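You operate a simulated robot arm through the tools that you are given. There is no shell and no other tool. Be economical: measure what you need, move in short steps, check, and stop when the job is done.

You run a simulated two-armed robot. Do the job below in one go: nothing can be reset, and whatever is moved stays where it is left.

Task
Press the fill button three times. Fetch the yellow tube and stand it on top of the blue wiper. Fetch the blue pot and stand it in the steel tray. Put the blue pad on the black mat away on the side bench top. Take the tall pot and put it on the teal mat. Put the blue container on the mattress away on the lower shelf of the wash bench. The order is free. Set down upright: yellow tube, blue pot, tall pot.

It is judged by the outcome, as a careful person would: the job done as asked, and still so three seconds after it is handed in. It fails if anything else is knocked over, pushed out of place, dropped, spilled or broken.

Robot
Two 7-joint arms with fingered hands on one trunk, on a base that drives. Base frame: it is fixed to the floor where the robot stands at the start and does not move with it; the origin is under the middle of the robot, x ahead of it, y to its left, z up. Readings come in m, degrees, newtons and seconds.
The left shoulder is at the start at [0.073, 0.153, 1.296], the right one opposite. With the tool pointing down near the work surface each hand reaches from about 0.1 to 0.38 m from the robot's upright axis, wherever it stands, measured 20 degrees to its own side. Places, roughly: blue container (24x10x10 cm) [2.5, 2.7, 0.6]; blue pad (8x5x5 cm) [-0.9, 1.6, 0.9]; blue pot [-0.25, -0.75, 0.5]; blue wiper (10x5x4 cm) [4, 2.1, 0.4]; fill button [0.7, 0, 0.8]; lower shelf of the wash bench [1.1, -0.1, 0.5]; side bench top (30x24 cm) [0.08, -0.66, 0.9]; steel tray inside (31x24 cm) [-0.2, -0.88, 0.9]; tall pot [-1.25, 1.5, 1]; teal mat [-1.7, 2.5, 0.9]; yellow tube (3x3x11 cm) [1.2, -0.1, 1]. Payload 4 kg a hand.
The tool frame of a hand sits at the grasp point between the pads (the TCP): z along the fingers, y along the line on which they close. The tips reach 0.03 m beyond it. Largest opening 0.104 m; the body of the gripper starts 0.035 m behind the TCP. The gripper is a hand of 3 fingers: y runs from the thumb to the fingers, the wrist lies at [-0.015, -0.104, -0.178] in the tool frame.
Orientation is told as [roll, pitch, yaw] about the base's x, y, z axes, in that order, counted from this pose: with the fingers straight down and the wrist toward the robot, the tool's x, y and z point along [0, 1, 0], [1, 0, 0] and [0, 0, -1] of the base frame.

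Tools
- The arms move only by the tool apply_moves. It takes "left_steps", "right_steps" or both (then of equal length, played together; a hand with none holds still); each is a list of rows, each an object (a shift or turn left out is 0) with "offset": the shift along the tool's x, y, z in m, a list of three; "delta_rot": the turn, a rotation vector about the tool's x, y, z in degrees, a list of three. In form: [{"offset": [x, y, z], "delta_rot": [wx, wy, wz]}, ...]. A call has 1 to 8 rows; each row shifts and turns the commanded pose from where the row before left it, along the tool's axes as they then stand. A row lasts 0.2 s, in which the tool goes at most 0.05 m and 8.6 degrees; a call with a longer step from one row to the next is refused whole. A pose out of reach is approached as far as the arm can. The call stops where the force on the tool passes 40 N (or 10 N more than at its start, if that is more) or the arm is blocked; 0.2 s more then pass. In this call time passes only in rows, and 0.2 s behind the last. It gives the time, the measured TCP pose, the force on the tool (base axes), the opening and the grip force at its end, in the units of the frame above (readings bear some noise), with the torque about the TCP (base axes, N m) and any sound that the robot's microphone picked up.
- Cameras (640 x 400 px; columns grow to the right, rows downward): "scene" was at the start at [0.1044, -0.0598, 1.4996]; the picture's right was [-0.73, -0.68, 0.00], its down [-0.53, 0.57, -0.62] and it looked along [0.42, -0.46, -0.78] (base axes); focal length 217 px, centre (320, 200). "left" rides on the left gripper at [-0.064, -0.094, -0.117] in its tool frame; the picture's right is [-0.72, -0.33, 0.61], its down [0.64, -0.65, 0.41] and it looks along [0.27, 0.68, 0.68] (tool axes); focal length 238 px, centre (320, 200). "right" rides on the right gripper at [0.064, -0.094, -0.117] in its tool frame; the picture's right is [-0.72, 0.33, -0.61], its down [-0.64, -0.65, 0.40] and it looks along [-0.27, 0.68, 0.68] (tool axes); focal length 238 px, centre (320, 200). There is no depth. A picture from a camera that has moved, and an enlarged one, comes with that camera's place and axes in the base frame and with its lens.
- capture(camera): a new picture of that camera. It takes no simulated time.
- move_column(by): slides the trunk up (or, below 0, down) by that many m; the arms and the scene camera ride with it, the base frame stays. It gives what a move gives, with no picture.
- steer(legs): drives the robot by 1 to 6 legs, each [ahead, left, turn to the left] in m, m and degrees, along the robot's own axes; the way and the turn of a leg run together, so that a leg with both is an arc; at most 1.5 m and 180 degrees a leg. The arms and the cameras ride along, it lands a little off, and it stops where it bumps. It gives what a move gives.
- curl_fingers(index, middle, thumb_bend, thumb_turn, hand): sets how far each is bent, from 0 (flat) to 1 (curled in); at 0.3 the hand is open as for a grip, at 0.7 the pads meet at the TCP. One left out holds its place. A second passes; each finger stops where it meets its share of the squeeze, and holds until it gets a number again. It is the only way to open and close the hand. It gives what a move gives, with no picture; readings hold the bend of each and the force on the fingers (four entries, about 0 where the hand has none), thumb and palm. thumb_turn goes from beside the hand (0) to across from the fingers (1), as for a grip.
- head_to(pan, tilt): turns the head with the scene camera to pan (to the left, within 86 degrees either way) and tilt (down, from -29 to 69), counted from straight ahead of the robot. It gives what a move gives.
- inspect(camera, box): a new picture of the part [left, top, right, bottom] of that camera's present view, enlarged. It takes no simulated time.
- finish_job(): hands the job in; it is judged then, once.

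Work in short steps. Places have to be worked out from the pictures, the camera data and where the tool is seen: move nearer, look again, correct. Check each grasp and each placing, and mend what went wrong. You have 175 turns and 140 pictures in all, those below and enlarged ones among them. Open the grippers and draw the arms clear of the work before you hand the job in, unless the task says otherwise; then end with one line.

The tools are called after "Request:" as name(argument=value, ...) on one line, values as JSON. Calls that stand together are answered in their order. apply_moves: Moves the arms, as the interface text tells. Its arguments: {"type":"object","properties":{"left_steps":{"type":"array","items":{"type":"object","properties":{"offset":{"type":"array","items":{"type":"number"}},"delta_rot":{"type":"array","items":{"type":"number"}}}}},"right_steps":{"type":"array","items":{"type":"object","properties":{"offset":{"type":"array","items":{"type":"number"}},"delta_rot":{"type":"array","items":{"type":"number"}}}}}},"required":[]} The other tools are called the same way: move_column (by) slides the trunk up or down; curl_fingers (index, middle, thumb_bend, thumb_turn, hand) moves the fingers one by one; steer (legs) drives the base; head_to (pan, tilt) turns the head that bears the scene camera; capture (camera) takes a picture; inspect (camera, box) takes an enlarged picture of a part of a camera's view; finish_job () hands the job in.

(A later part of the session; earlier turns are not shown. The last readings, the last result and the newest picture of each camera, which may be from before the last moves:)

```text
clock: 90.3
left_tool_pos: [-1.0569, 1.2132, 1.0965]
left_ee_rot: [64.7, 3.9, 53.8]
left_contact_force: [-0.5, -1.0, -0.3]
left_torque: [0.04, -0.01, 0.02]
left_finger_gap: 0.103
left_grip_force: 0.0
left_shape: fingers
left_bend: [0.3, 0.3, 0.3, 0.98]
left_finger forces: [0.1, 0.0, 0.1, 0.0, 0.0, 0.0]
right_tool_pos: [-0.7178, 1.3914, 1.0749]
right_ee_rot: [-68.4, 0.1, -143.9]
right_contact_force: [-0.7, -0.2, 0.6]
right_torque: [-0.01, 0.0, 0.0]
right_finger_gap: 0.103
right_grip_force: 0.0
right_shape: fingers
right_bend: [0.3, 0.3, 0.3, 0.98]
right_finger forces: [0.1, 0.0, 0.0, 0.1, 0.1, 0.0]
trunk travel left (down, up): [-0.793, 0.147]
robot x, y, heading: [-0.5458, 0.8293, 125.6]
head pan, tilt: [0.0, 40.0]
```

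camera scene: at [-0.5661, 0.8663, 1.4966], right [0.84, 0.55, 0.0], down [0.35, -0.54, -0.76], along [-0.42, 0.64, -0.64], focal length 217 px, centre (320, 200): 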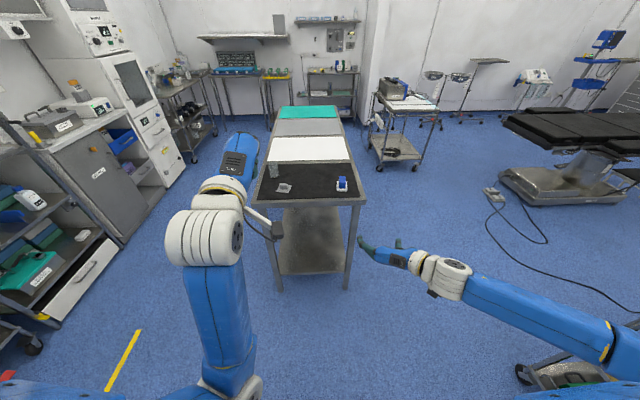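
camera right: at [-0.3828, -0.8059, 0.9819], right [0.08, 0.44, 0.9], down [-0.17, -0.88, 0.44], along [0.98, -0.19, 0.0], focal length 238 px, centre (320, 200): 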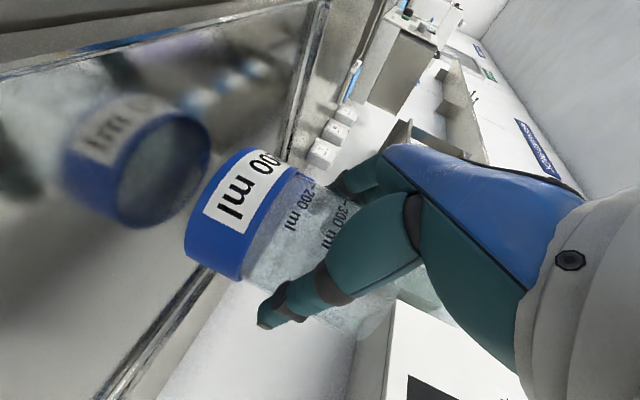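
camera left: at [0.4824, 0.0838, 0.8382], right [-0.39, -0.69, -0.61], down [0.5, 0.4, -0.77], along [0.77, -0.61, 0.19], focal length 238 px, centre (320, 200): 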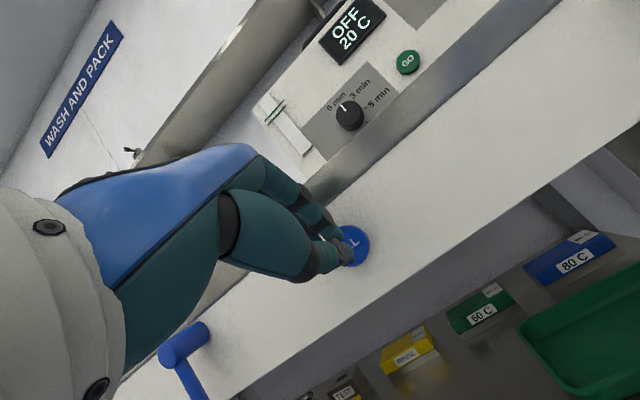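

Correct the left hand's yaw (18°) and residual roll, draw the right hand back a little and over, and drive 0.2 m nearer.

Request:
apply_moves(left_steps=[{"delta_rot": [-5.6, 0, 0.9]}, {"delta_rot": [-5.6, 0, 0.9]}, {"delta_rot": [-5.6, 0, 0.9]}], right_steps=[{"offset": [0.006, 0.013, -0.015]}, {"offset": [0.006, 0.013, -0.015]}, {"offset": [0.006, 0.013, -0.015]}])

Request:
steer(legs=[[0.2, 0, 0]])

Request:
capture(camera="scene")

Request:
capture(camera="left")

Request:
capture(camera="right")

```text
clock: 91.2
left_tool_pos: [-1.0582, 1.2124, 1.0951]
left_ee_rot: [64.4, -1.1, 37.3]
left_contact_force: [0.3, 0.0, -0.5]
left_torque: [-0.05, 0.01, -0.03]
left_finger_gap: 0.1029
left_grip_force: 0.1
left_shape: fingers
left_bend: [0.3, 0.3, 0.3, 0.98]
left_finger forces: [0.1, 0.1, 0.0, 0.0, 0.1, 0.0]
right_tool_pos: [-0.7227, 1.3284, 1.0735]
right_ee_rot: [-68.5, 0.1, -144.0]
right_contact_force: [0.2, 0.7, 0.4]
right_torque: [-0.01, -0.04, -0.01]
right_finger_gap: 0.1029
right_grip_force: 0.1
right_shape: fingers
right_bend: [0.3, 0.3, 0.3, 0.98]
right_finger forces: [0.0, 0.0, 0.0, 0.0, 0.0, 0.1]
trunk travel left (down, up): [-0.793, 0.147]
robot x, y, heading: [-0.5488, 0.8334, 125.4]
head pan, tilt: [0.0, 40.0]
```

```text
clock: 92.7
left_tool_pos: [-1.1697, 1.371, 1.098]
left_ee_rot: [64.6, -0.9, 37.4]
left_contact_force: [0.0, -0.1, -0.2]
left_torque: [-0.02, 0.03, 0.0]
left_finger_gap: 0.1031
left_grip_force: 0.2
left_shape: fingers
left_bend: [0.3, 0.3, 0.3, 0.98]
left_finger forces: [0.0, 0.0, 0.0, 0.0, 0.0, 0.1]
right_tool_pos: [-0.8338, 1.4848, 1.076]
right_ee_rot: [-68.6, 0.1, -143.9]
right_contact_force: [0.9, -0.7, -0.2]
right_torque: [0.0, -0.02, -0.01]
right_finger_gap: 0.1029
right_grip_force: 0.0
right_shape: fingers
right_bend: [0.3, 0.3, 0.3, 0.98]
right_finger forces: [0.0, 0.0, 0.0, 0.0, 0.1, 0.0]
trunk travel left (down, up): [-0.793, 0.147]
robot x, y, heading: [-0.6646, 0.992, 125.5]
head pan, tilt: [0.0, 40.0]
```

```text
96 pictures are left
camera scene: at [-0.7401, 1.0991, 1.5974], right [0.81, 0.58, 0.0], down [0.37, -0.52, -0.77], along [-0.45, 0.62, -0.64], focal length 217 px, centre (320, 200)
```

scene: 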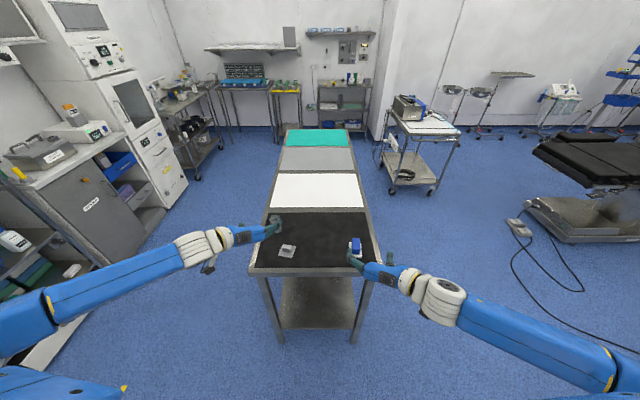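

```text
95 pictures are left
camera left: at [-1.1641, 1.2063, 1.09], right [-0.4, 0.01, -0.92], down [-0.91, 0.11, 0.39], along [0.1, 0.99, -0.04], focal length 238 px, centre (320, 200)
```

left: 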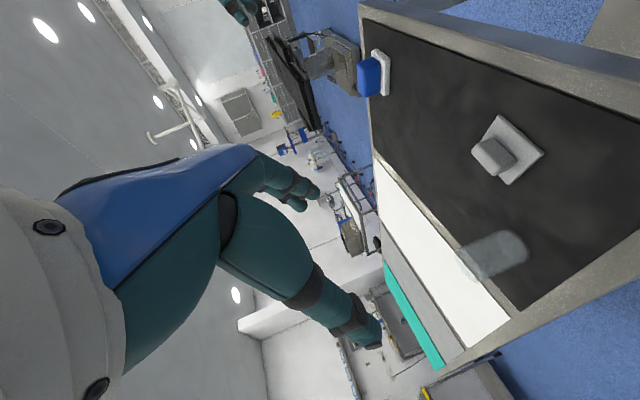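

```text
94 pictures are left
camera right: at [-0.6817, 1.4334, 1.0586], right [-0.08, -0.44, 0.89], down [0.17, 0.88, 0.45], along [-0.98, 0.19, 0.0], focal length 238 px, centre (320, 200)
```

right: 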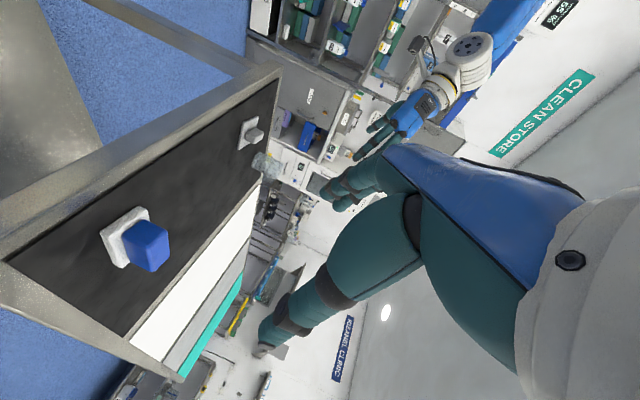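

Refined: table top z≈0.86; pot at ~[-1.292,1.534] (5 cm wide, 8 cm tall), pad at ~[-0.938,1.629]; both hands laterally aligned. Tilt the left hand steeper (to clear the grey pad) and lower the trunk 0.14 m.

Request:
apply_moves(left_steps=[{"delta_rot": [0, -8.4, 0]}, {"delta_rot": [0, -8.4, 0]}, {"delta_rot": [0, -8.4, 0]}])

Request:
move_column(by=-0.14)

Request:
inspect(camera="scene", box=[220, 160, 420, 300])

Request:
capture(camera="left")

Request:
capture(camera="right")

```text
clock: 93.5
left_tool_pos: [-1.1714, 1.3759, 1.0959]
left_ee_rot: [39.1, -1.0, 37.5]
left_contact_force: [0.4, -0.3, -1.1]
left_torque: [0.03, 0.0, 0.01]
left_finger_gap: 0.1028
left_grip_force: 0.1
left_shape: fingers
left_bend: [0.3, 0.3, 0.3, 0.98]
left_finger forces: [0.0, 0.0, 0.0, 0.1, 0.0, 0.0]
right_tool_pos: [-0.8343, 1.4898, 1.0722]
right_ee_rot: [-68.2, 0.0, -143.9]
right_contact_force: [-0.1, -0.1, 0.4]
right_torque: [-0.02, 0.02, 0.02]
right_finger_gap: 0.1028
right_grip_force: 0.0
right_shape: fingers
right_bend: [0.3, 0.3, 0.3, 0.98]
right_finger forces: [0.0, 0.0, 0.0, 0.0, 0.0, 0.0]
trunk travel left (down, up): [-0.793, 0.147]
robot x, y, heading: [-0.6635, 0.9969, 125.7]
head pan, tilt: [0.0, 40.0]
```

```text
clock: 95.2
left_tool_pos: [-1.1721, 1.3724, 0.9566]
left_ee_rot: [39.1, -1.0, 37.3]
left_contact_force: [-0.4, 0.0, -0.5]
left_torque: [0.01, 0.02, 0.03]
left_finger_gap: 0.1031
left_grip_force: 0.1
left_shape: fingers
left_bend: [0.3, 0.3, 0.3, 0.98]
left_finger forces: [0.0, 0.1, 0.1, 0.0, 0.0, 0.1]
right_tool_pos: [-0.8353, 1.4885, 0.9342]
right_ee_rot: [-68.4, 0.1, -143.8]
right_contact_force: [0.3, -0.5, -0.1]
right_torque: [-0.01, -0.03, 0.02]
right_finger_gap: 0.1029
right_grip_force: 0.1
right_shape: fingers
right_bend: [0.3, 0.3, 0.3, 0.98]
right_finger forces: [0.0, 0.1, 0.1, 0.0, 0.0, 0.0]
trunk travel left (down, up): [-0.653, 0.287]
robot x, y, heading: [-0.6629, 0.9931, 125.3]
head pan, tilt: [0.0, 40.0]
```

```text
2.86 times, centred on (320, 230) of scene
camera zoom: at [-0.7431, 1.1046, 1.4568], right [0.81, 0.58, 0.0], down [0.38, -0.52, -0.76], along [-0.45, 0.62, -0.64], focal length 619 px, centre (320, 114)
```

zoom: 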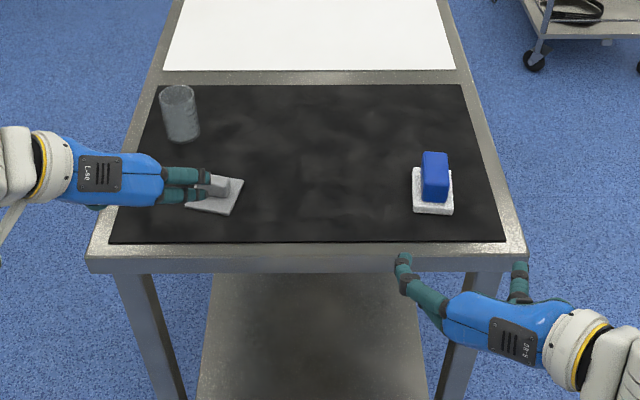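

```text
92 pictures are left
camera left: at [-1.1721, 1.2161, 1.0063], right [-0.14, -0.32, -0.94], down [-0.98, 0.2, 0.08], along [0.16, 0.92, -0.34], focal length 238 px, centre (320, 200)
```

left: 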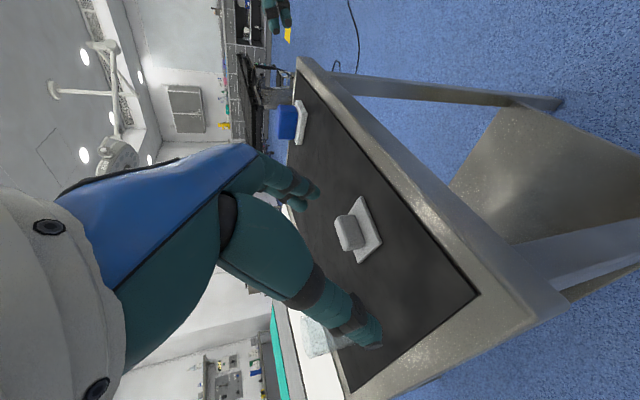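

```text
91 pictures are left
camera right: at [-0.683, 1.4361, 0.9174], right [-0.08, -0.44, 0.89], down [0.17, 0.88, 0.45], along [-0.98, 0.19, 0.0], focal length 238 px, centre (320, 200)
```

right: 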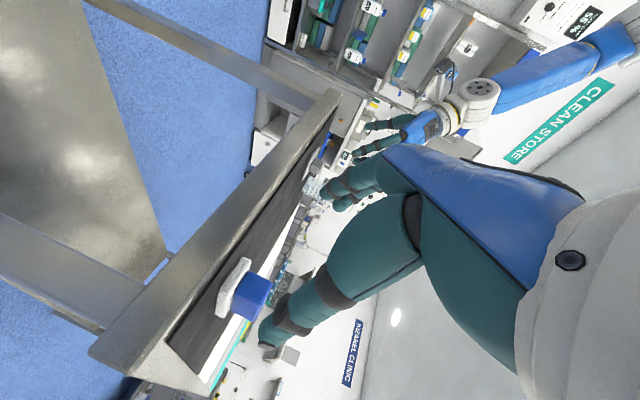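

Both hands are placed as computed. Move the left hand forward 12 cm at this height (clear of the grey pad), and lower the right hand beside the pad level while still outside the table.

Request:
apply_moves(left_steps=[{"offset": [0.031, -0.002, 0.0252]}, {"offset": [0.031, -0.002, 0.0252]}, {"offset": [0.031, -0.002, 0.0252]}])

Request:
inspect(camera="scene", box=[220, 160, 420, 300])

Request:
capture(camera="left")

```text
clock: 96.0
left_tool_pos: [-1.2505, 1.466, 0.9557]
left_ee_rot: [39.2, -1.0, 37.3]
left_contact_force: [-0.5, -0.4, 0.2]
left_torque: [0.02, 0.01, -0.01]
left_finger_gap: 0.1029
left_grip_force: 0.0
left_shape: fingers
left_bend: [0.3, 0.3, 0.3, 0.98]
left_finger forces: [0.0, 0.0, 0.0, 0.0, 0.1, 0.0]
right_tool_pos: [-0.8355, 1.49, 0.9336]
right_ee_rot: [-68.2, 0.1, -143.8]
right_contact_force: [-0.3, -0.3, -0.5]
right_torque: [0.03, 0.02, 0.02]
right_finger_gap: 0.1026
right_grip_force: 0.2
right_shape: fingers
right_bend: [0.3, 0.3, 0.3, 0.98]
right_finger forces: [0.0, 0.0, 0.1, 0.0, 0.1, 0.0]
trunk travel left (down, up): [-0.653, 0.287]
robot x, y, heading: [-0.6602, 0.9929, 125.7]
head pan, tilt: [0.0, 40.0]
```

```text
2.86 times, centred on (320, 230) of scene
camera zoom: at [-0.7435, 1.1067, 1.4566], right [0.81, 0.58, 0.0], down [0.38, -0.53, -0.76], along [-0.45, 0.62, -0.65], focal length 619 px, centre (320, 114)
```

zoom: 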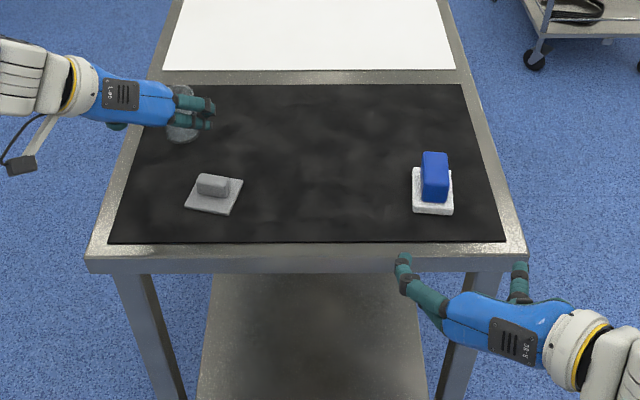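

```text
89 pictures are left
camera left: at [-1.251, 1.3093, 1.0054], right [-0.14, -0.32, -0.93], down [-0.98, 0.2, 0.08], along [0.16, 0.92, -0.35], focal length 238 px, centre (320, 200)
```

left: 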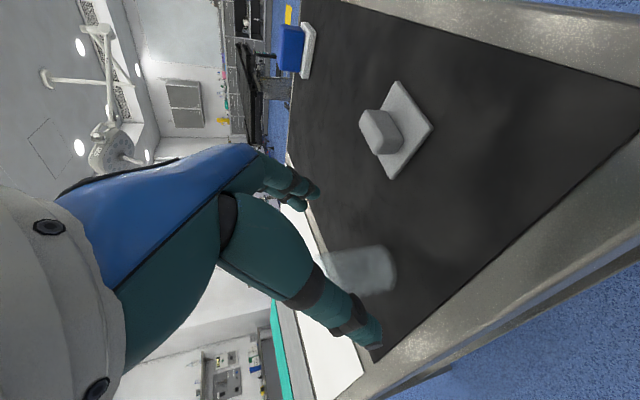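

The pot lies 7.5 cm ahead between thumb and fingers. Go forward 7 cm, then down 4.5 cm, and check.

Request:
apply_moves(left_steps=[{"offset": [0.0272, 0.001, 0.022]}, {"offset": [0.0272, 0.001, 0.022]}, {"offset": [-0.0142, 0, 0.0175]}, {"offset": [-0.0142, 0, 0.0175]}])

Request:
capture(camera="left")

Request:
inspect(camera="scene", box=[220, 170, 320, 240])

```text
clock: 97.0
left_tool_pos: [-1.2923, 1.5219, 0.9096]
left_ee_rot: [39.2, -0.9, 37.5]
left_contact_force: [-0.1, -1.0, -0.3]
left_torque: [-0.02, -0.01, -0.03]
left_finger_gap: 0.1032
left_grip_force: 0.1
left_shape: fingers
left_bend: [0.3, 0.3, 0.3, 0.98]
left_finger forces: [0.0, 0.0, 0.1, 0.0, 0.0, 0.1]
right_tool_pos: [-0.8358, 1.4884, 0.9339]
right_ee_rot: [-68.1, 0.2, -143.8]
right_contact_force: [0.0, 0.6, 0.4]
right_torque: [0.04, 0.0, 0.0]
right_finger_gap: 0.1027
right_grip_force: 0.2
right_shape: fingers
right_bend: [0.3, 0.3, 0.3, 0.98]
right_finger forces: [0.0, 0.1, 0.0, 0.0, 0.1, 0.0]
trunk travel left (down, up): [-0.653, 0.287]
robot x, y, heading: [-0.6617, 0.9942, 125.3]
head pan, tilt: [0.0, 40.0]
```

```text
88 pictures are left
camera left: at [-1.2916, 1.3656, 0.9604], right [-0.14, -0.32, -0.94], down [-0.98, 0.2, 0.08], along [0.16, 0.92, -0.34], focal length 238 px, centre (320, 200)
```

left: 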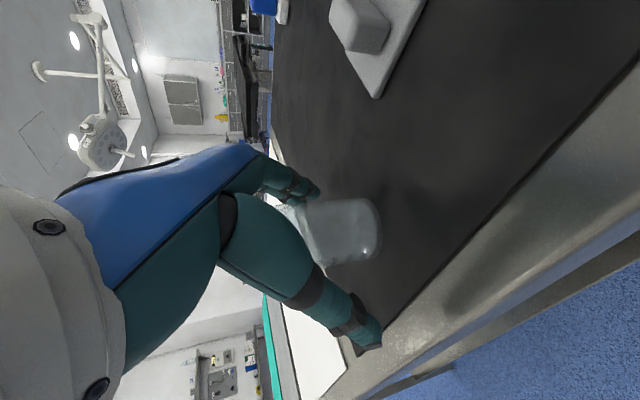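

```text
5.71 times, centred on (270, 205) of scene
camera zoom: at [-0.7444, 1.1052, 1.4567], right [0.81, 0.58, 0.0], down [0.38, -0.52, -0.76], along [-0.44, 0.62, -0.65], focal length 1238 px, centre (606, 171)
```

zoom: 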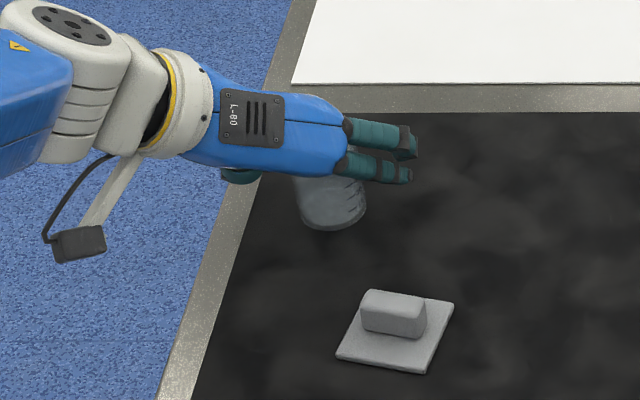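

Pot sits within 5 mm of the grasp centre. Nudge 5 mm right and close.

Request:
apply_moves(left_steps=[{"offset": [0.0035, 0.005, 0.003]}])

Request:
curl_fingers(hand="left", index=0.7, middle=0.7, thumb_bend=0.7)

Request:
apply_moves(left_steps=[{"offset": [0.0126, 0, -0.0155]}, {"offset": [0.0189, 0, -0.0233]}, {"offset": [0.0189, 0, -0.0233]}])

Request:
inspect(camera="scene", box=[220, 150, 420, 290])

```text
clock: 97.4
left_tool_pos: [-1.2895, 1.5312, 0.9109]
left_ee_rot: [39.1, -1.0, 37.4]
left_contact_force: [-1.2, 1.0, -0.4]
left_torque: [0.01, -0.01, -0.01]
left_finger_gap: 0.103
left_grip_force: 0.2
left_shape: fingers
left_bend: [0.3, 0.3, 0.3, 0.98]
left_finger forces: [0.1, 0.1, 0.0, 0.1, 0.0, 0.0]
right_tool_pos: [-0.8348, 1.4891, 0.9342]
right_ee_rot: [-68.4, 0.1, -143.9]
right_contact_force: [0.1, -1.0, 0.2]
right_torque: [0.02, -0.02, 0.0]
right_finger_gap: 0.103
right_grip_force: 0.1
right_shape: fingers
right_bend: [0.3, 0.3, 0.3, 0.98]
right_finger forces: [0.0, 0.0, 0.0, 0.0, 0.1, 0.1]
trunk travel left (down, up): [-0.653, 0.287]
robot x, y, heading: [-0.6648, 0.9929, 125.5]
head pan, tilt: [0.0, 40.0]
```

```text
clock: 98.4
left_tool_pos: [-1.2894, 1.5306, 0.9106]
left_ee_rot: [39.3, -0.9, 37.4]
left_contact_force: [-0.8, 0.5, 0.4]
left_torque: [0.03, -0.02, -0.03]
left_finger_gap: 0.0377
left_grip_force: 13.7
left_shape: fingers
left_bend: [0.56, 0.66, 0.58, 0.97]
left_finger forces: [10.8, 3.0, 0.0, 0.0, 13.8, 0.1]
right_tool_pos: [-0.8359, 1.4892, 0.9346]
right_ee_rot: [-68.3, 0.1, -143.9]
right_contact_force: [0.9, 0.5, -0.1]
right_torque: [0.04, -0.02, -0.02]
right_finger_gap: 0.1029
right_grip_force: 0.1
right_shape: fingers
right_bend: [0.3, 0.3, 0.3, 0.98]
right_finger forces: [0.0, 0.0, 0.1, 0.0, 0.0, 0.0]
trunk travel left (down, up): [-0.653, 0.287]
robot x, y, heading: [-0.6666, 0.9919, 125.7]
head pan, tilt: [0.0, 40.0]
```

```text
clock: 99.2
left_tool_pos: [-1.29, 1.5269, 0.9911]
left_ee_rot: [39.2, -1.0, 37.5]
left_contact_force: [-0.4, 0.1, -0.7]
left_torque: [0.01, 0.01, -0.01]
left_finger_gap: 0.0375
left_grip_force: 13.5
left_shape: fingers
left_bend: [0.56, 0.67, 0.59, 0.97]
left_finger forces: [10.6, 2.9, 0.1, 0.1, 13.6, 0.0]
right_tool_pos: [-0.8349, 1.4884, 0.9339]
right_ee_rot: [-68.4, 0.2, -143.9]
right_contact_force: [0.5, -0.7, 0.1]
right_torque: [-0.02, 0.0, -0.03]
right_finger_gap: 0.1027
right_grip_force: 0.0
right_shape: fingers
right_bend: [0.3, 0.3, 0.3, 0.98]
right_finger forces: [0.0, 0.0, 0.0, 0.1, 0.1, 0.0]
trunk travel left (down, up): [-0.653, 0.287]
robot x, y, heading: [-0.6633, 0.9897, 125.4]
head pan, tilt: [0.0, 40.0]
```

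```text
2.86 times, centred on (320, 220) of scene
camera zoom: at [-0.743, 1.105, 1.4567], right [0.81, 0.58, 0.0], down [0.38, -0.52, -0.76], along [-0.45, 0.62, -0.64], focal length 619 px, centre (320, 143)
```

zoom: 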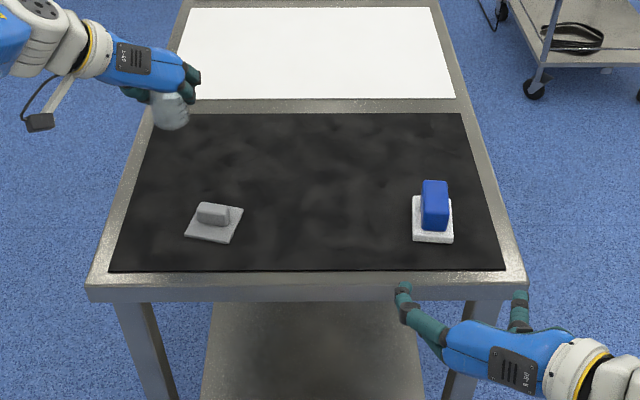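

Pot lifted upright, 13 N grip. Now the right hand: lower 3 cm, shift 8 mm left, advance 10 cm toward the pad and check.

Request:
apply_moves(right_steps=[{"offset": [0.0278, 0.008, 0.011]}, {"offset": [-0.0124, 0, 0.0309]}, {"offset": [-0.0124, 0, 0.0309]}, {"offset": [-0.0124, 0, 0.0309]}])

Request:
inspect(camera="scene", box=[300, 190, 420, 270])

Request:
capture(camera="right")

```text
clock: 100.2
left_tool_pos: [-1.2906, 1.5296, 0.9897]
left_ee_rot: [39.1, -1.0, 37.3]
left_contact_force: [0.0, -0.2, -0.2]
left_torque: [0.01, 0.0, -0.01]
left_finger_gap: 0.0375
left_grip_force: 13.5
left_shape: fingers
left_bend: [0.56, 0.67, 0.59, 0.97]
left_finger forces: [10.6, 2.9, 0.0, 0.0, 13.6, 0.1]
right_tool_pos: [-0.9037, 1.5644, 0.9023]
right_ee_rot: [-68.4, 0.1, -143.8]
right_contact_force: [0.2, -0.2, 0.3]
right_torque: [-0.06, 0.0, 0.02]
right_finger_gap: 0.1026
right_grip_force: 0.0
right_shape: fingers
right_bend: [0.3, 0.3, 0.3, 0.98]
right_finger forces: [0.0, 0.2, 0.0, 0.0, 0.1, 0.0]
trunk travel left (down, up): [-0.653, 0.287]
robot x, y, heading: [-0.6633, 0.994, 125.5]
head pan, tilt: [0.0, 40.0]
```

```text
5.00 times, centred on (360, 230) of scene
camera zoom: at [-0.745, 1.1066, 1.4564], right [0.81, 0.58, 0.0], down [0.38, -0.53, -0.76], along [-0.44, 0.62, -0.65], focal length 1083 px, centre (120, 50)
```

zoom: 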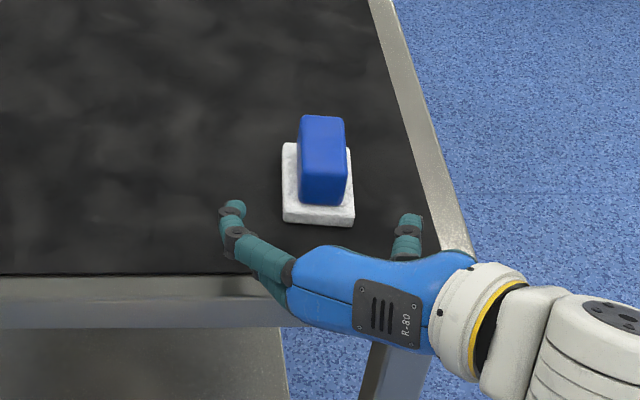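

```text
84 pictures are left
camera right: at [-0.7496, 1.5125, 0.8856], right [-0.09, -0.44, 0.89], down [0.17, 0.88, 0.45], along [-0.98, 0.19, 0.0], focal length 238 px, centre (320, 200)
```

right: 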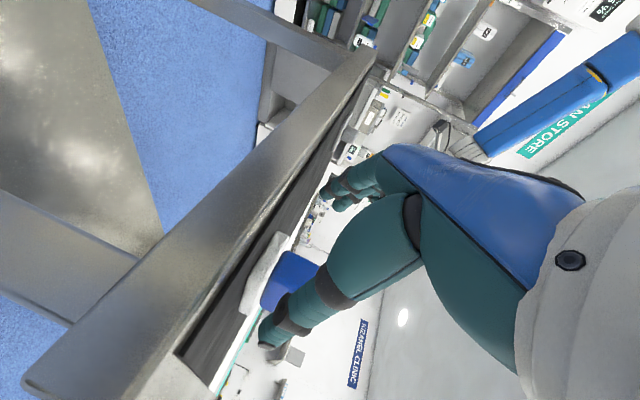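

Fingers straddle the pad centrally; the pad and white plate appear as one 8x5 piece. Advance 6 cm and close on the blue block.

Request:
apply_moves(right_steps=[{"offset": [-0.0074, 0, 0.0186]}, {"offset": [-0.0074, 0, 0.0186]}, {"offset": [-0.0074, 0, 0.0186]}])

Request:
curl_fingers(hand="right", index=0.75, middle=0.75, thumb_bend=0.75)

Request:
inspect(camera="scene", box=[300, 190, 420, 270])

```text
clock: 101.0
left_tool_pos: [-1.292, 1.5278, 0.9907]
left_ee_rot: [39.2, -0.9, 37.4]
left_contact_force: [-0.1, 0.2, -0.9]
left_torque: [-0.02, 0.0, -0.01]
left_finger_gap: 0.0372
left_grip_force: 13.3
left_shape: fingers
left_bend: [0.56, 0.67, 0.59, 0.97]
left_finger forces: [10.7, 2.9, 0.0, 0.1, 13.5, 0.0]
right_tool_pos: [-0.9378, 1.6131, 0.9035]
right_ee_rot: [-68.3, 0.1, -144.0]
right_contact_force: [0.2, 0.0, 0.3]
right_torque: [0.03, -0.02, -0.01]
right_finger_gap: 0.103
right_grip_force: 0.0
right_shape: fingers
right_bend: [0.3, 0.3, 0.3, 0.98]
right_finger forces: [0.0, 0.0, 0.0, 0.1, 0.0, 0.0]
trunk travel left (down, up): [-0.653, 0.287]
robot x, y, heading: [-0.6587, 0.9973, 125.7]
head pan, tilt: [0.0, 40.0]
```

```text
clock: 102.0
left_tool_pos: [-1.2915, 1.5265, 0.9913]
left_ee_rot: [39.2, -1.0, 37.3]
left_contact_force: [0.5, 0.0, -0.8]
left_torque: [-0.03, -0.01, -0.01]
left_finger_gap: 0.0373
left_grip_force: 13.7
left_shape: fingers
left_bend: [0.56, 0.67, 0.59, 0.97]
left_finger forces: [10.6, 2.9, 0.1, 0.1, 13.5, 0.0]
right_tool_pos: [-0.938, 1.6109, 0.9058]
right_ee_rot: [-68.5, 0.1, -143.7]
right_contact_force: [-4.7, 0.3, 7.8]
right_torque: [0.16, 0.07, -0.03]
right_finger_gap: 0.0264
right_grip_force: 19.7
right_shape: fingers
right_bend: [0.71, 0.64, 0.6, 0.96]
right_finger forces: [11.6, 10.3, 0.0, 0.0, 17.1, 0.1]
trunk travel left (down, up): [-0.653, 0.287]
robot x, y, heading: [-0.664, 0.9914, 125.7]
head pan, tilt: [0.0, 40.0]
```

```text
5.00 times, centred on (360, 230) of scene
camera zoom: at [-0.7452, 1.104, 1.4568], right [0.81, 0.58, 0.0], down [0.38, -0.52, -0.76], along [-0.44, 0.62, -0.64], focal length 1083 px, centre (120, 50)
```

zoom: 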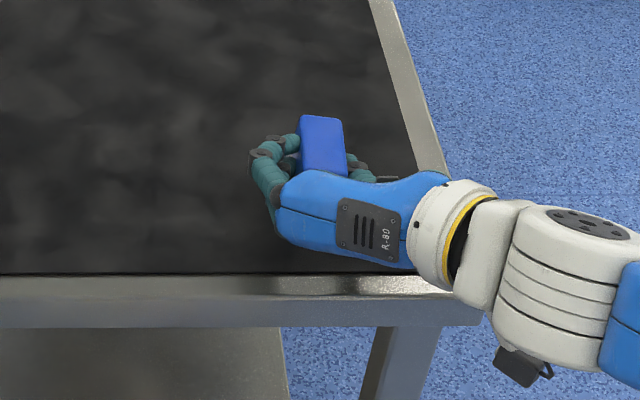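

Gripped the block with ~19 N. Lift 10 cm and check what came up.

Request:
apply_moves(right_steps=[{"offset": [-0.0186, 0, -0.0074]}, {"offset": [-0.037, 0, -0.0148]}, {"offset": [-0.037, 0, -0.0148]}])

Request:
inspect(camera="scene", box=[220, 150, 420, 290])

```text
clock: 102.8
left_tool_pos: [-1.2905, 1.5265, 0.9908]
left_ee_rot: [39.2, -1.1, 37.5]
left_contact_force: [-0.5, 0.5, -0.6]
left_torque: [0.02, 0.0, 0.01]
left_finger_gap: 0.0376
left_grip_force: 14.1
left_shape: fingers
left_bend: [0.56, 0.67, 0.59, 0.97]
left_finger forces: [10.7, 2.9, 0.0, 0.1, 13.5, 0.1]
right_tool_pos: [-0.9378, 1.613, 1.0036]
right_ee_rot: [-68.3, 0.2, -143.9]
right_contact_force: [-0.3, -0.2, -0.6]
right_torque: [-0.06, -0.04, 0.0]
right_finger_gap: 0.0265
right_grip_force: 19.7
right_shape: fingers
right_bend: [0.72, 0.66, 0.6, 0.95]
right_finger forces: [12.1, 7.7, 0.0, 0.0, 19.8, 0.0]
trunk travel left (down, up): [-0.653, 0.287]
robot x, y, heading: [-0.6625, 0.9916, 125.6]
head pan, tilt: [0.0, 40.0]
```

```text
2.86 times, centred on (320, 220) of scene
camera zoom: at [-0.7445, 1.1051, 1.4565], right [0.81, 0.58, 0.0], down [0.38, -0.52, -0.76], along [-0.44, 0.62, -0.65], focal length 619 px, centre (320, 143)
```

zoom: 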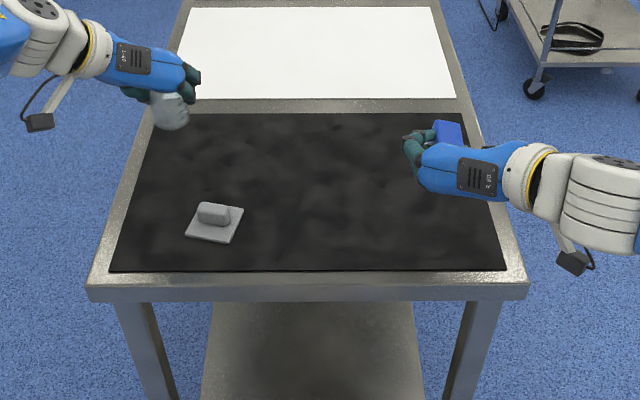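

Both held. Raise the trunk, back away, pass along the right side of the table, and stop near the teal mat end to look.

Request:
steer(legs=[[-0.3, 0, 0]])

Request:
move_column(by=0.15)

Request:
steer(legs=[[0, -0.68, 0], [1.2, 0, 0]])

Request:
capture(camera="scene")

```text
clock: 104.9
left_tool_pos: [-1.1137, 1.2851, 0.9879]
left_ee_rot: [39.1, -1.0, 37.3]
left_contact_force: [-0.2, -0.2, -0.1]
left_torque: [0.01, 0.0, -0.02]
left_finger_gap: 0.0375
left_grip_force: 13.5
left_shape: fingers
left_bend: [0.56, 0.67, 0.59, 0.97]
left_finger forces: [10.7, 2.9, 0.0, 0.0, 13.5, 0.0]
right_tool_pos: [-0.7627, 1.37, 1.0036]
right_ee_rot: [-68.3, 0.0, -143.9]
right_contact_force: [0.6, 1.4, -1.3]
right_torque: [0.0, 0.03, 0.01]
right_finger_gap: 0.0268
right_grip_force: 19.6
right_shape: fingers
right_bend: [0.72, 0.66, 0.6, 0.95]
right_finger forces: [12.1, 7.8, 0.0, 0.1, 19.9, 0.0]
trunk travel left (down, up): [-0.653, 0.287]
robot x, y, heading: [-0.4825, 0.7494, 125.5]
head pan, tilt: [0.0, 40.0]
```

```text
clock: 106.6
left_tool_pos: [-1.1142, 1.2805, 1.1414]
left_ee_rot: [39.3, -1.0, 37.3]
left_contact_force: [0.0, 0.5, -1.2]
left_torque: [-0.01, 0.0, 0.01]
left_finger_gap: 0.0375
left_grip_force: 13.5
left_shape: fingers
left_bend: [0.56, 0.67, 0.59, 0.97]
left_finger forces: [10.5, 2.9, 0.1, 0.0, 13.5, 0.0]
right_tool_pos: [-0.7597, 1.3655, 1.1558]
right_ee_rot: [-68.5, 0.1, -143.9]
right_contact_force: [0.1, -0.2, -1.1]
right_torque: [-0.01, -0.02, 0.01]
right_finger_gap: 0.0264
right_grip_force: 19.4
right_shape: fingers
right_bend: [0.72, 0.66, 0.6, 0.95]
right_finger forces: [12.1, 7.7, 0.1, 0.0, 19.8, 0.0]
trunk travel left (down, up): [-0.803, 0.137]
robot x, y, heading: [-0.4848, 0.7486, 125.5]
head pan, tilt: [0.0, 40.0]
```

```text
clock: 116.1
left_tool_pos: [-1.2819, 2.6386, 1.1429]
left_ee_rot: [39.4, -1.1, 38.2]
left_contact_force: [0.0, 0.3, -0.5]
left_torque: [-0.02, -0.02, -0.01]
left_finger_gap: 0.0378
left_grip_force: 13.7
left_shape: fingers
left_bend: [0.56, 0.67, 0.59, 0.97]
left_finger forces: [10.5, 2.9, 0.0, 0.0, 13.5, 0.1]
right_tool_pos: [-0.9297, 2.7302, 1.1569]
right_ee_rot: [-68.5, 0.1, -142.9]
right_contact_force: [-0.3, 0.0, -1.2]
right_torque: [-0.02, -0.01, 0.0]
right_finger_gap: 0.0265
right_grip_force: 20.1
right_shape: fingers
right_bend: [0.72, 0.66, 0.6, 0.95]
right_finger forces: [12.0, 7.7, 0.1, 0.0, 20.0, 0.0]
trunk travel left (down, up): [-0.803, 0.137]
robot x, y, heading: [-0.6434, 2.1166, 126.7]
head pan, tilt: [0.0, 40.0]
```

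```text
81 pictures are left
camera scene: at [-0.7291, 2.2281, 1.6067], right [0.8, 0.6, 0.0], down [0.38, -0.52, -0.76], along [-0.46, 0.61, -0.64], focal length 217 px, centre (320, 200)
```

scene: 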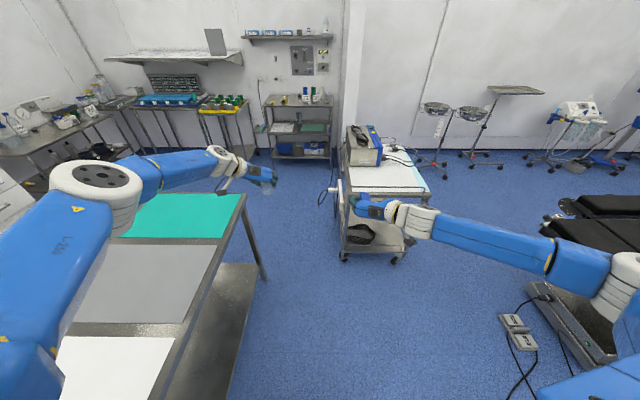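

The far end is free: mat's right edge at t≈0.26, n from -2.85 to -3.16. Drive 0.37 m ahead, turn 34° left so the left hand comes over the mat.

Request:
steer(legs=[[0.36, 0, 0], [0, 0, 34]])

Request:
capture(camera="scene")

Request:
capture(camera="left")

```text
clock: 120.0
left_tool_pos: [-1.6817, 2.4626, 1.1441]
left_ee_rot: [39.4, -0.9, 73.7]
left_contact_force: [-0.3, 0.0, -0.7]
left_torque: [0.0, -0.05, -0.01]
left_finger_gap: 0.0373
left_grip_force: 13.2
left_shape: fingers
left_bend: [0.56, 0.67, 0.59, 0.97]
left_finger forces: [10.5, 2.9, 0.0, 0.0, 13.3, 0.1]
right_tool_pos: [-1.4457, 2.7413, 1.1579]
right_ee_rot: [-68.6, -0.1, -107.5]
right_contact_force: [0.5, -0.1, -0.9]
right_torque: [-0.03, -0.02, 0.04]
right_finger_gap: 0.0265
right_grip_force: 19.8
right_shape: fingers
right_bend: [0.72, 0.66, 0.6, 0.95]
right_finger forces: [12.2, 7.7, 0.1, 0.0, 20.0, 0.0]
trunk travel left (down, up): [-0.803, 0.137]
robot x, y, heading: [-0.8593, 2.4017, 162.0]
head pan, tilt: [0.0, 40.0]
```

```text
80 pictures are left
camera scene: at [-0.9954, 2.4493, 1.6065], right [0.31, 0.95, 0.0], down [0.61, -0.2, -0.76], along [-0.73, 0.24, -0.65], focal length 217 px, centre (320, 200)
```

scene: 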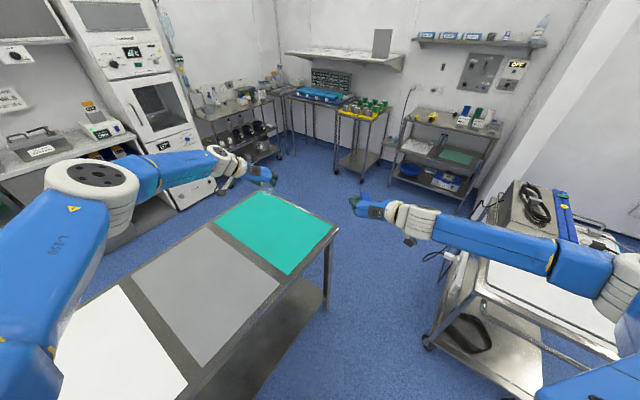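

```text
79 pictures are left
camera left: at [-1.5887, 2.3363, 1.1936], right [0.07, -0.35, -0.94], down [-0.91, -0.42, 0.08], along [-0.42, 0.84, -0.34], focal length 238 px, centre (320, 200)
```

left: 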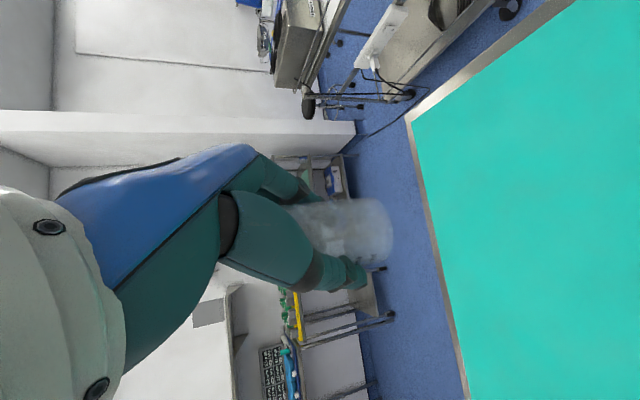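

The pot is right above the teal mat ([-1.68,2.46]). Lower the trunk 0.2 m and then the arm in small rows.

Request:
move_column(by=-0.2)

Request:
apply_moves(left_steps=[{"offset": [-0.0095, 0, 0.0116]}, {"offset": [-0.0032, 0, 0.0039]}, {"offset": [-0.0032, 0, 0.0039]}])

Request:
capture(camera="left")

```text
clock: 122.2
left_tool_pos: [-1.6802, 2.4613, 0.9459]
left_ee_rot: [39.6, -1.1, 73.7]
left_contact_force: [1.4, 0.3, -1.1]
left_torque: [0.0, 0.02, -0.01]
left_finger_gap: 0.0374
left_grip_force: 13.8
left_shape: fingers
left_bend: [0.56, 0.67, 0.59, 0.97]
left_finger forces: [10.6, 2.9, 0.0, 0.0, 13.4, 0.0]
right_tool_pos: [-1.4434, 2.7389, 0.9591]
right_ee_rot: [-68.8, 0.1, -107.6]
right_contact_force: [0.2, -0.1, 0.1]
right_torque: [-0.01, -0.03, -0.01]
right_finger_gap: 0.0264
right_grip_force: 19.7
right_shape: fingers
right_bend: [0.72, 0.66, 0.6, 0.95]
right_finger forces: [12.2, 7.7, 0.0, 0.1, 20.1, 0.0]
trunk travel left (down, up): [-0.603, 0.337]
robot x, y, heading: [-0.8617, 2.4028, 161.8]
head pan, tilt: [0.0, 40.0]
```

```text
clock: 123.0
left_tool_pos: [-1.6797, 2.4617, 0.9207]
left_ee_rot: [39.6, -1.0, 73.7]
left_contact_force: [-0.4, 0.5, 0.0]
left_torque: [0.01, 0.0, 0.0]
left_finger_gap: 0.0372
left_grip_force: 13.3
left_shape: fingers
left_bend: [0.56, 0.67, 0.59, 0.97]
left_finger forces: [10.5, 2.9, 0.0, 0.0, 13.3, 0.0]
right_tool_pos: [-1.4454, 2.7386, 0.9595]
right_ee_rot: [-68.7, 0.1, -107.6]
right_contact_force: [0.1, -0.5, -0.2]
right_torque: [-0.02, -0.03, -0.02]
right_finger_gap: 0.0266
right_grip_force: 20.1
right_shape: fingers
right_bend: [0.72, 0.66, 0.6, 0.95]
right_finger forces: [12.2, 7.7, 0.1, 0.0, 20.1, 0.1]
trunk travel left (down, up): [-0.603, 0.337]
robot x, y, heading: [-0.8603, 2.4047, 162.2]
head pan, tilt: [0.0, 40.0]
```

```text
78 pictures are left
camera left: at [-1.5875, 2.334, 0.9698], right [0.07, -0.34, -0.94], down [-0.91, -0.42, 0.09], along [-0.42, 0.84, -0.34], focal length 238 px, centre (320, 200)
```

left: 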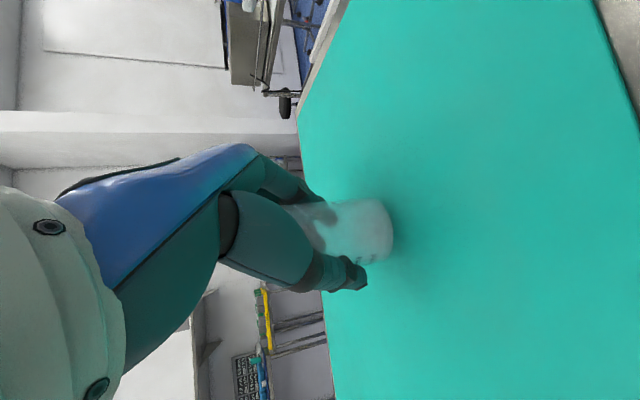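

Nearly down; continue in 3 mm rows until contact.

Request:
apply_moves(left_steps=[{"offset": [-0.0019, 0, 0.0023]}, {"offset": [-0.0019, 0, 0.0023]}, {"offset": [-0.0013, 0, 0.0016]}])

```text
clock: 123.8
left_tool_pos: [-1.6804, 2.4617, 0.9124]
left_ee_rot: [39.6, -0.9, 73.7]
left_contact_force: [0.2, -0.3, 0.2]
left_torque: [-0.02, -0.01, 0.03]
left_finger_gap: 0.0373
left_grip_force: 13.8
left_shape: fingers
left_bend: [0.56, 0.67, 0.59, 0.97]
left_finger forces: [10.4, 3.0, 0.0, 0.0, 13.4, 0.0]
right_tool_pos: [-1.4433, 2.7393, 0.9586]
right_ee_rot: [-68.7, 0.1, -107.5]
right_contact_force: [0.3, -0.5, -0.3]
right_torque: [0.0, 0.02, 0.0]
right_finger_gap: 0.0266
right_grip_force: 19.8
right_shape: fingers
right_bend: [0.72, 0.66, 0.6, 0.95]
right_finger forces: [12.2, 7.7, 0.1, 0.0, 20.1, 0.1]
trunk travel left (down, up): [-0.603, 0.337]
robot x, y, heading: [-0.861, 2.4058, 162.1]
head pan, tilt: [0.0, 40.0]
```

Request:
apply_moves(left_steps=[{"offset": [-0.0013, 0, 0.0016]}, {"offset": [-0.0013, 0, 0.0016]}, {"offset": [-0.0013, 0, 0.0016]}])

```text
clock: 124.6
left_tool_pos: [-1.6797, 2.4616, 0.91]
left_ee_rot: [39.9, -1.0, 73.7]
left_contact_force: [-2.4, 0.1, 9.4]
left_torque: [0.07, 0.11, 0.05]
left_finger_gap: 0.0373
left_grip_force: 14.7
left_shape: fingers
left_bend: [0.56, 0.67, 0.59, 0.97]
left_finger forces: [10.8, 4.3, 0.1, 0.1, 14.2, 0.0]
right_tool_pos: [-1.4423, 2.7385, 0.9599]
right_ee_rot: [-68.9, 0.2, -107.6]
right_contact_force: [-0.9, -0.4, -1.0]
right_torque: [-0.02, 0.0, -0.01]
right_finger_gap: 0.0264
right_grip_force: 19.7
right_shape: fingers
right_bend: [0.72, 0.66, 0.6, 0.95]
right_finger forces: [12.2, 7.7, 0.0, 0.0, 20.0, 0.1]
trunk travel left (down, up): [-0.603, 0.337]
robot x, y, heading: [-0.863, 2.4048, 161.8]
head pan, tilt: [0.0, 40.0]
```

Contact. Open and withdraw along the fingers (back and up).

Request:
curl_fingers(hand="left", index=0.3, middle=0.3, thumb_bend=0.3)

Request:
apply_moves(left_steps=[{"offset": [0, 0, -0.025]}, {"offset": [0, 0, -0.04]}, {"offset": [0, 0, -0.04]}, {"offset": [0, 0, -0.04]}])

Request:
capture(camera="left")

Request:
inspect(camera="scene", box=[180, 150, 400, 290])

```text
clock: 125.6
left_tool_pos: [-1.68, 2.4625, 0.9067]
left_ee_rot: [39.6, -1.1, 73.7]
left_contact_force: [-0.5, 0.5, -0.5]
left_torque: [0.0, -0.03, 0.01]
left_finger_gap: 0.1028
left_grip_force: 0.0
left_shape: fingers
left_bend: [0.3, 0.3, 0.3, 0.98]
left_finger forces: [0.1, 0.0, 0.1, 0.1, 0.0, 0.0]
right_tool_pos: [-1.4432, 2.7391, 0.9587]
right_ee_rot: [-68.7, 0.2, -107.6]
right_contact_force: [-0.1, 0.6, -0.9]
right_torque: [-0.02, -0.02, 0.01]
right_finger_gap: 0.0263
right_grip_force: 19.5
right_shape: fingers
right_bend: [0.72, 0.66, 0.6, 0.95]
right_finger forces: [12.2, 7.7, 0.0, 0.0, 20.0, 0.1]
trunk travel left (down, up): [-0.603, 0.337]
robot x, y, heading: [-0.8644, 2.4055, 162.0]
head pan, tilt: [0.0, 40.0]
```

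```text
clock: 126.6
left_tool_pos: [-1.589, 2.4308, 1.0172]
left_ee_rot: [39.8, -1.0, 73.7]
left_contact_force: [1.1, 0.5, 0.3]
left_torque: [-0.02, 0.01, 0.01]
left_finger_gap: 0.1029
left_grip_force: 0.0
left_shape: fingers
left_bend: [0.3, 0.3, 0.3, 0.98]
left_finger forces: [0.0, 0.0, 0.0, 0.1, 0.1, 0.0]
right_tool_pos: [-1.4423, 2.7389, 0.9597]
right_ee_rot: [-68.8, 0.2, -107.7]
right_contact_force: [0.6, -0.5, -0.2]
right_torque: [-0.04, -0.01, 0.03]
right_finger_gap: 0.0266
right_grip_force: 19.9
right_shape: fingers
right_bend: [0.72, 0.66, 0.6, 0.95]
right_finger forces: [12.1, 7.7, 0.1, 0.1, 20.0, 0.0]
trunk travel left (down, up): [-0.603, 0.337]
robot x, y, heading: [-0.8651, 2.404, 161.8]
head pan, tilt: [0.0, 40.0]
```

```text
77 pictures are left
camera left: at [-1.496, 2.3041, 1.0661], right [0.07, -0.34, -0.94], down [-0.9, -0.42, 0.09], along [-0.42, 0.84, -0.34], focal length 238 px, centre (320, 200)
```

left: 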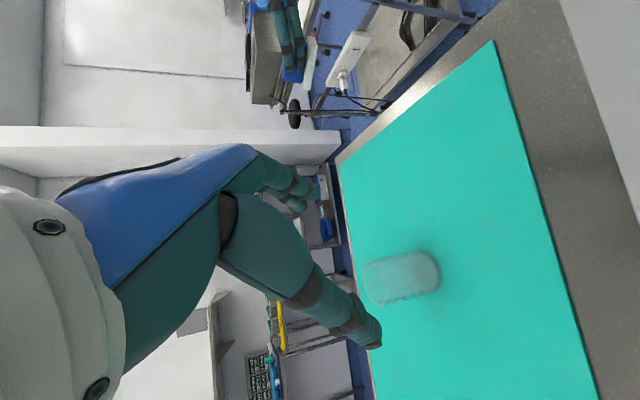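

```text
2.86 times, centred on (290, 220) of scene
camera zoom: at [-0.9924, 2.4462, 1.4068], right [0.31, 0.95, 0.0], down [0.61, -0.2, -0.77], along [-0.73, 0.24, -0.64], focal length 619 px, centre (406, 143)
```

zoom: 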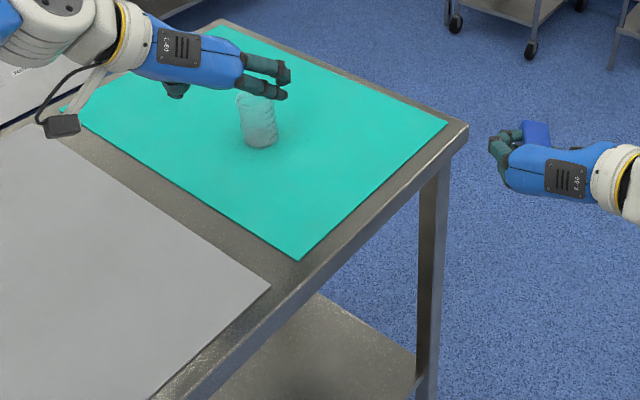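

The tall pot stands on the teal mat. Raise the trunk, turn back, reverse along the table, turn to face the benches, with the left hand drawn back.

Request:
move_column(by=0.15)

Request:
steer(legs=[[0, 0, -36], [-1.45, 0, 0]])

Request:
apply_moves(left_steps=[{"offset": [-0.031, 0, -0.0252]}, {"offset": [-0.031, 0, -0.0252]}, {"offset": [-0.031, 0, -0.0252]}, {"offset": [-0.031, 0, -0.0252]}, {"offset": [-0.031, 0, -0.0252]}])

Request:
steer(legs=[[0, 0, -90], [0, 0, -90]])

Request:
capture(camera="scene")

```text
clock: 128.4
left_tool_pos: [-1.5914, 2.4322, 1.1656]
left_ee_rot: [39.5, -1.0, 73.7]
left_contact_force: [-0.7, 0.1, -0.1]
left_torque: [-0.02, 0.03, 0.02]
left_finger_gap: 0.1026
left_grip_force: 0.0
left_shape: fingers
left_bend: [0.3, 0.3, 0.3, 0.98]
left_finger forces: [0.1, 0.0, 0.1, 0.0, 0.0, 0.1]
right_tool_pos: [-1.4439, 2.7383, 1.1076]
right_ee_rot: [-68.7, 0.1, -107.6]
right_contact_force: [0.9, 0.1, -0.8]
right_torque: [-0.01, 0.0, 0.02]
right_finger_gap: 0.0264
right_grip_force: 19.8
right_shape: fingers
right_bend: [0.72, 0.66, 0.6, 0.95]
right_finger forces: [12.2, 7.6, 0.1, 0.0, 20.0, 0.1]
trunk travel left (down, up): [-0.753, 0.187]
robot x, y, heading: [-0.8596, 2.4077, 162.2]
head pan, tilt: [0.0, 40.0]
```

```text
clock: 137.4
left_tool_pos: [-0.5749, 1.659, 1.1647]
left_ee_rot: [39.6, -1.0, 37.4]
left_contact_force: [0.1, 0.6, -0.5]
left_torque: [0.0, -0.01, 0.02]
left_finger_gap: 0.103
left_grip_force: 0.0
left_shape: fingers
left_bend: [0.3, 0.3, 0.3, 0.98]
left_finger forces: [0.0, 0.0, 0.0, 0.0, 0.1, 0.0]
right_tool_pos: [-0.275, 1.8193, 1.1092]
right_ee_rot: [-68.7, 0.1, -144.0]
right_contact_force: [0.3, 0.5, -0.2]
right_torque: [0.0, 0.03, -0.02]
right_finger_gap: 0.0267
right_grip_force: 20.0
right_shape: fingers
right_bend: [0.72, 0.66, 0.6, 0.95]
right_finger forces: [12.3, 7.8, 0.0, 0.0, 20.0, 0.0]
trunk travel left (down, up): [-0.753, 0.187]
robot x, y, heading: [-0.0051, 1.2018, 125.6]
head pan, tilt: [0.0, 40.0]
```

```text
clock: 138.6
left_tool_pos: [-0.4512, 1.4959, 1.168]
left_ee_rot: [39.8, -1.0, 37.2]
left_contact_force: [0.3, 0.5, 0.0]
left_torque: [0.01, 0.02, -0.01]
left_finger_gap: 0.1029
left_grip_force: 0.1
left_shape: fingers
left_bend: [0.3, 0.3, 0.3, 0.98]
left_finger forces: [0.0, 0.0, 0.0, 0.0, 0.0, 0.0]
right_tool_pos: [-0.2713, 1.8152, 1.112]
right_ee_rot: [-69.1, 0.0, -144.0]
right_contact_force: [-0.6, 0.6, -0.5]
right_torque: [0.02, 0.0, -0.02]
right_finger_gap: 0.0265
right_grip_force: 19.9
right_shape: fingers
right_bend: [0.72, 0.66, 0.6, 0.95]
right_finger forces: [12.2, 7.7, 0.0, 0.0, 20.0, 0.1]
trunk travel left (down, up): [-0.753, 0.187]
robot x, y, heading: [-0.0039, 1.2046, 125.6]
head pan, tilt: [0.0, 40.0]
```

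```text
clock: 146.7
left_tool_pos: [0.4443, 0.9055, 1.1664]
left_ee_rot: [39.7, -1.0, -143.0]
left_contact_force: [-0.6, -0.2, -0.2]
left_torque: [0.01, 0.01, -0.03]
left_finger_gap: 0.1029
left_grip_force: 0.1
left_shape: fingers
left_bend: [0.3, 0.3, 0.3, 0.98]
left_finger forces: [0.1, 0.0, 0.1, 0.1, 0.0, 0.0]
right_tool_pos: [0.2615, 0.5894, 1.1105]
right_ee_rot: [-68.9, 0.1, 35.7]
right_contact_force: [0.6, -0.5, -0.5]
right_torque: [0.03, 0.0, 0.02]
right_finger_gap: 0.0264
right_grip_force: 20.1
right_shape: fingers
right_bend: [0.72, 0.66, 0.6, 0.95]
right_finger forces: [12.1, 7.8, 0.0, 0.0, 20.0, 0.1]
trunk travel left (down, up): [-0.753, 0.187]
robot x, y, heading: [-0.0025, 1.2068, -54.8]
head pan, tilt: [0.0, 40.0]
```

```text
75 pictures are left
camera scene: at [0.0764, 1.0892, 1.5567], right [-0.82, -0.58, 0.0], down [-0.37, 0.53, -0.76], along [0.44, -0.63, -0.64], focal length 217 px, centre (320, 200)
```

scene: 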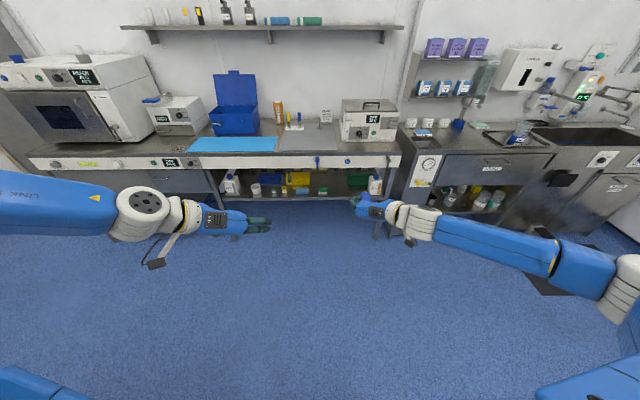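

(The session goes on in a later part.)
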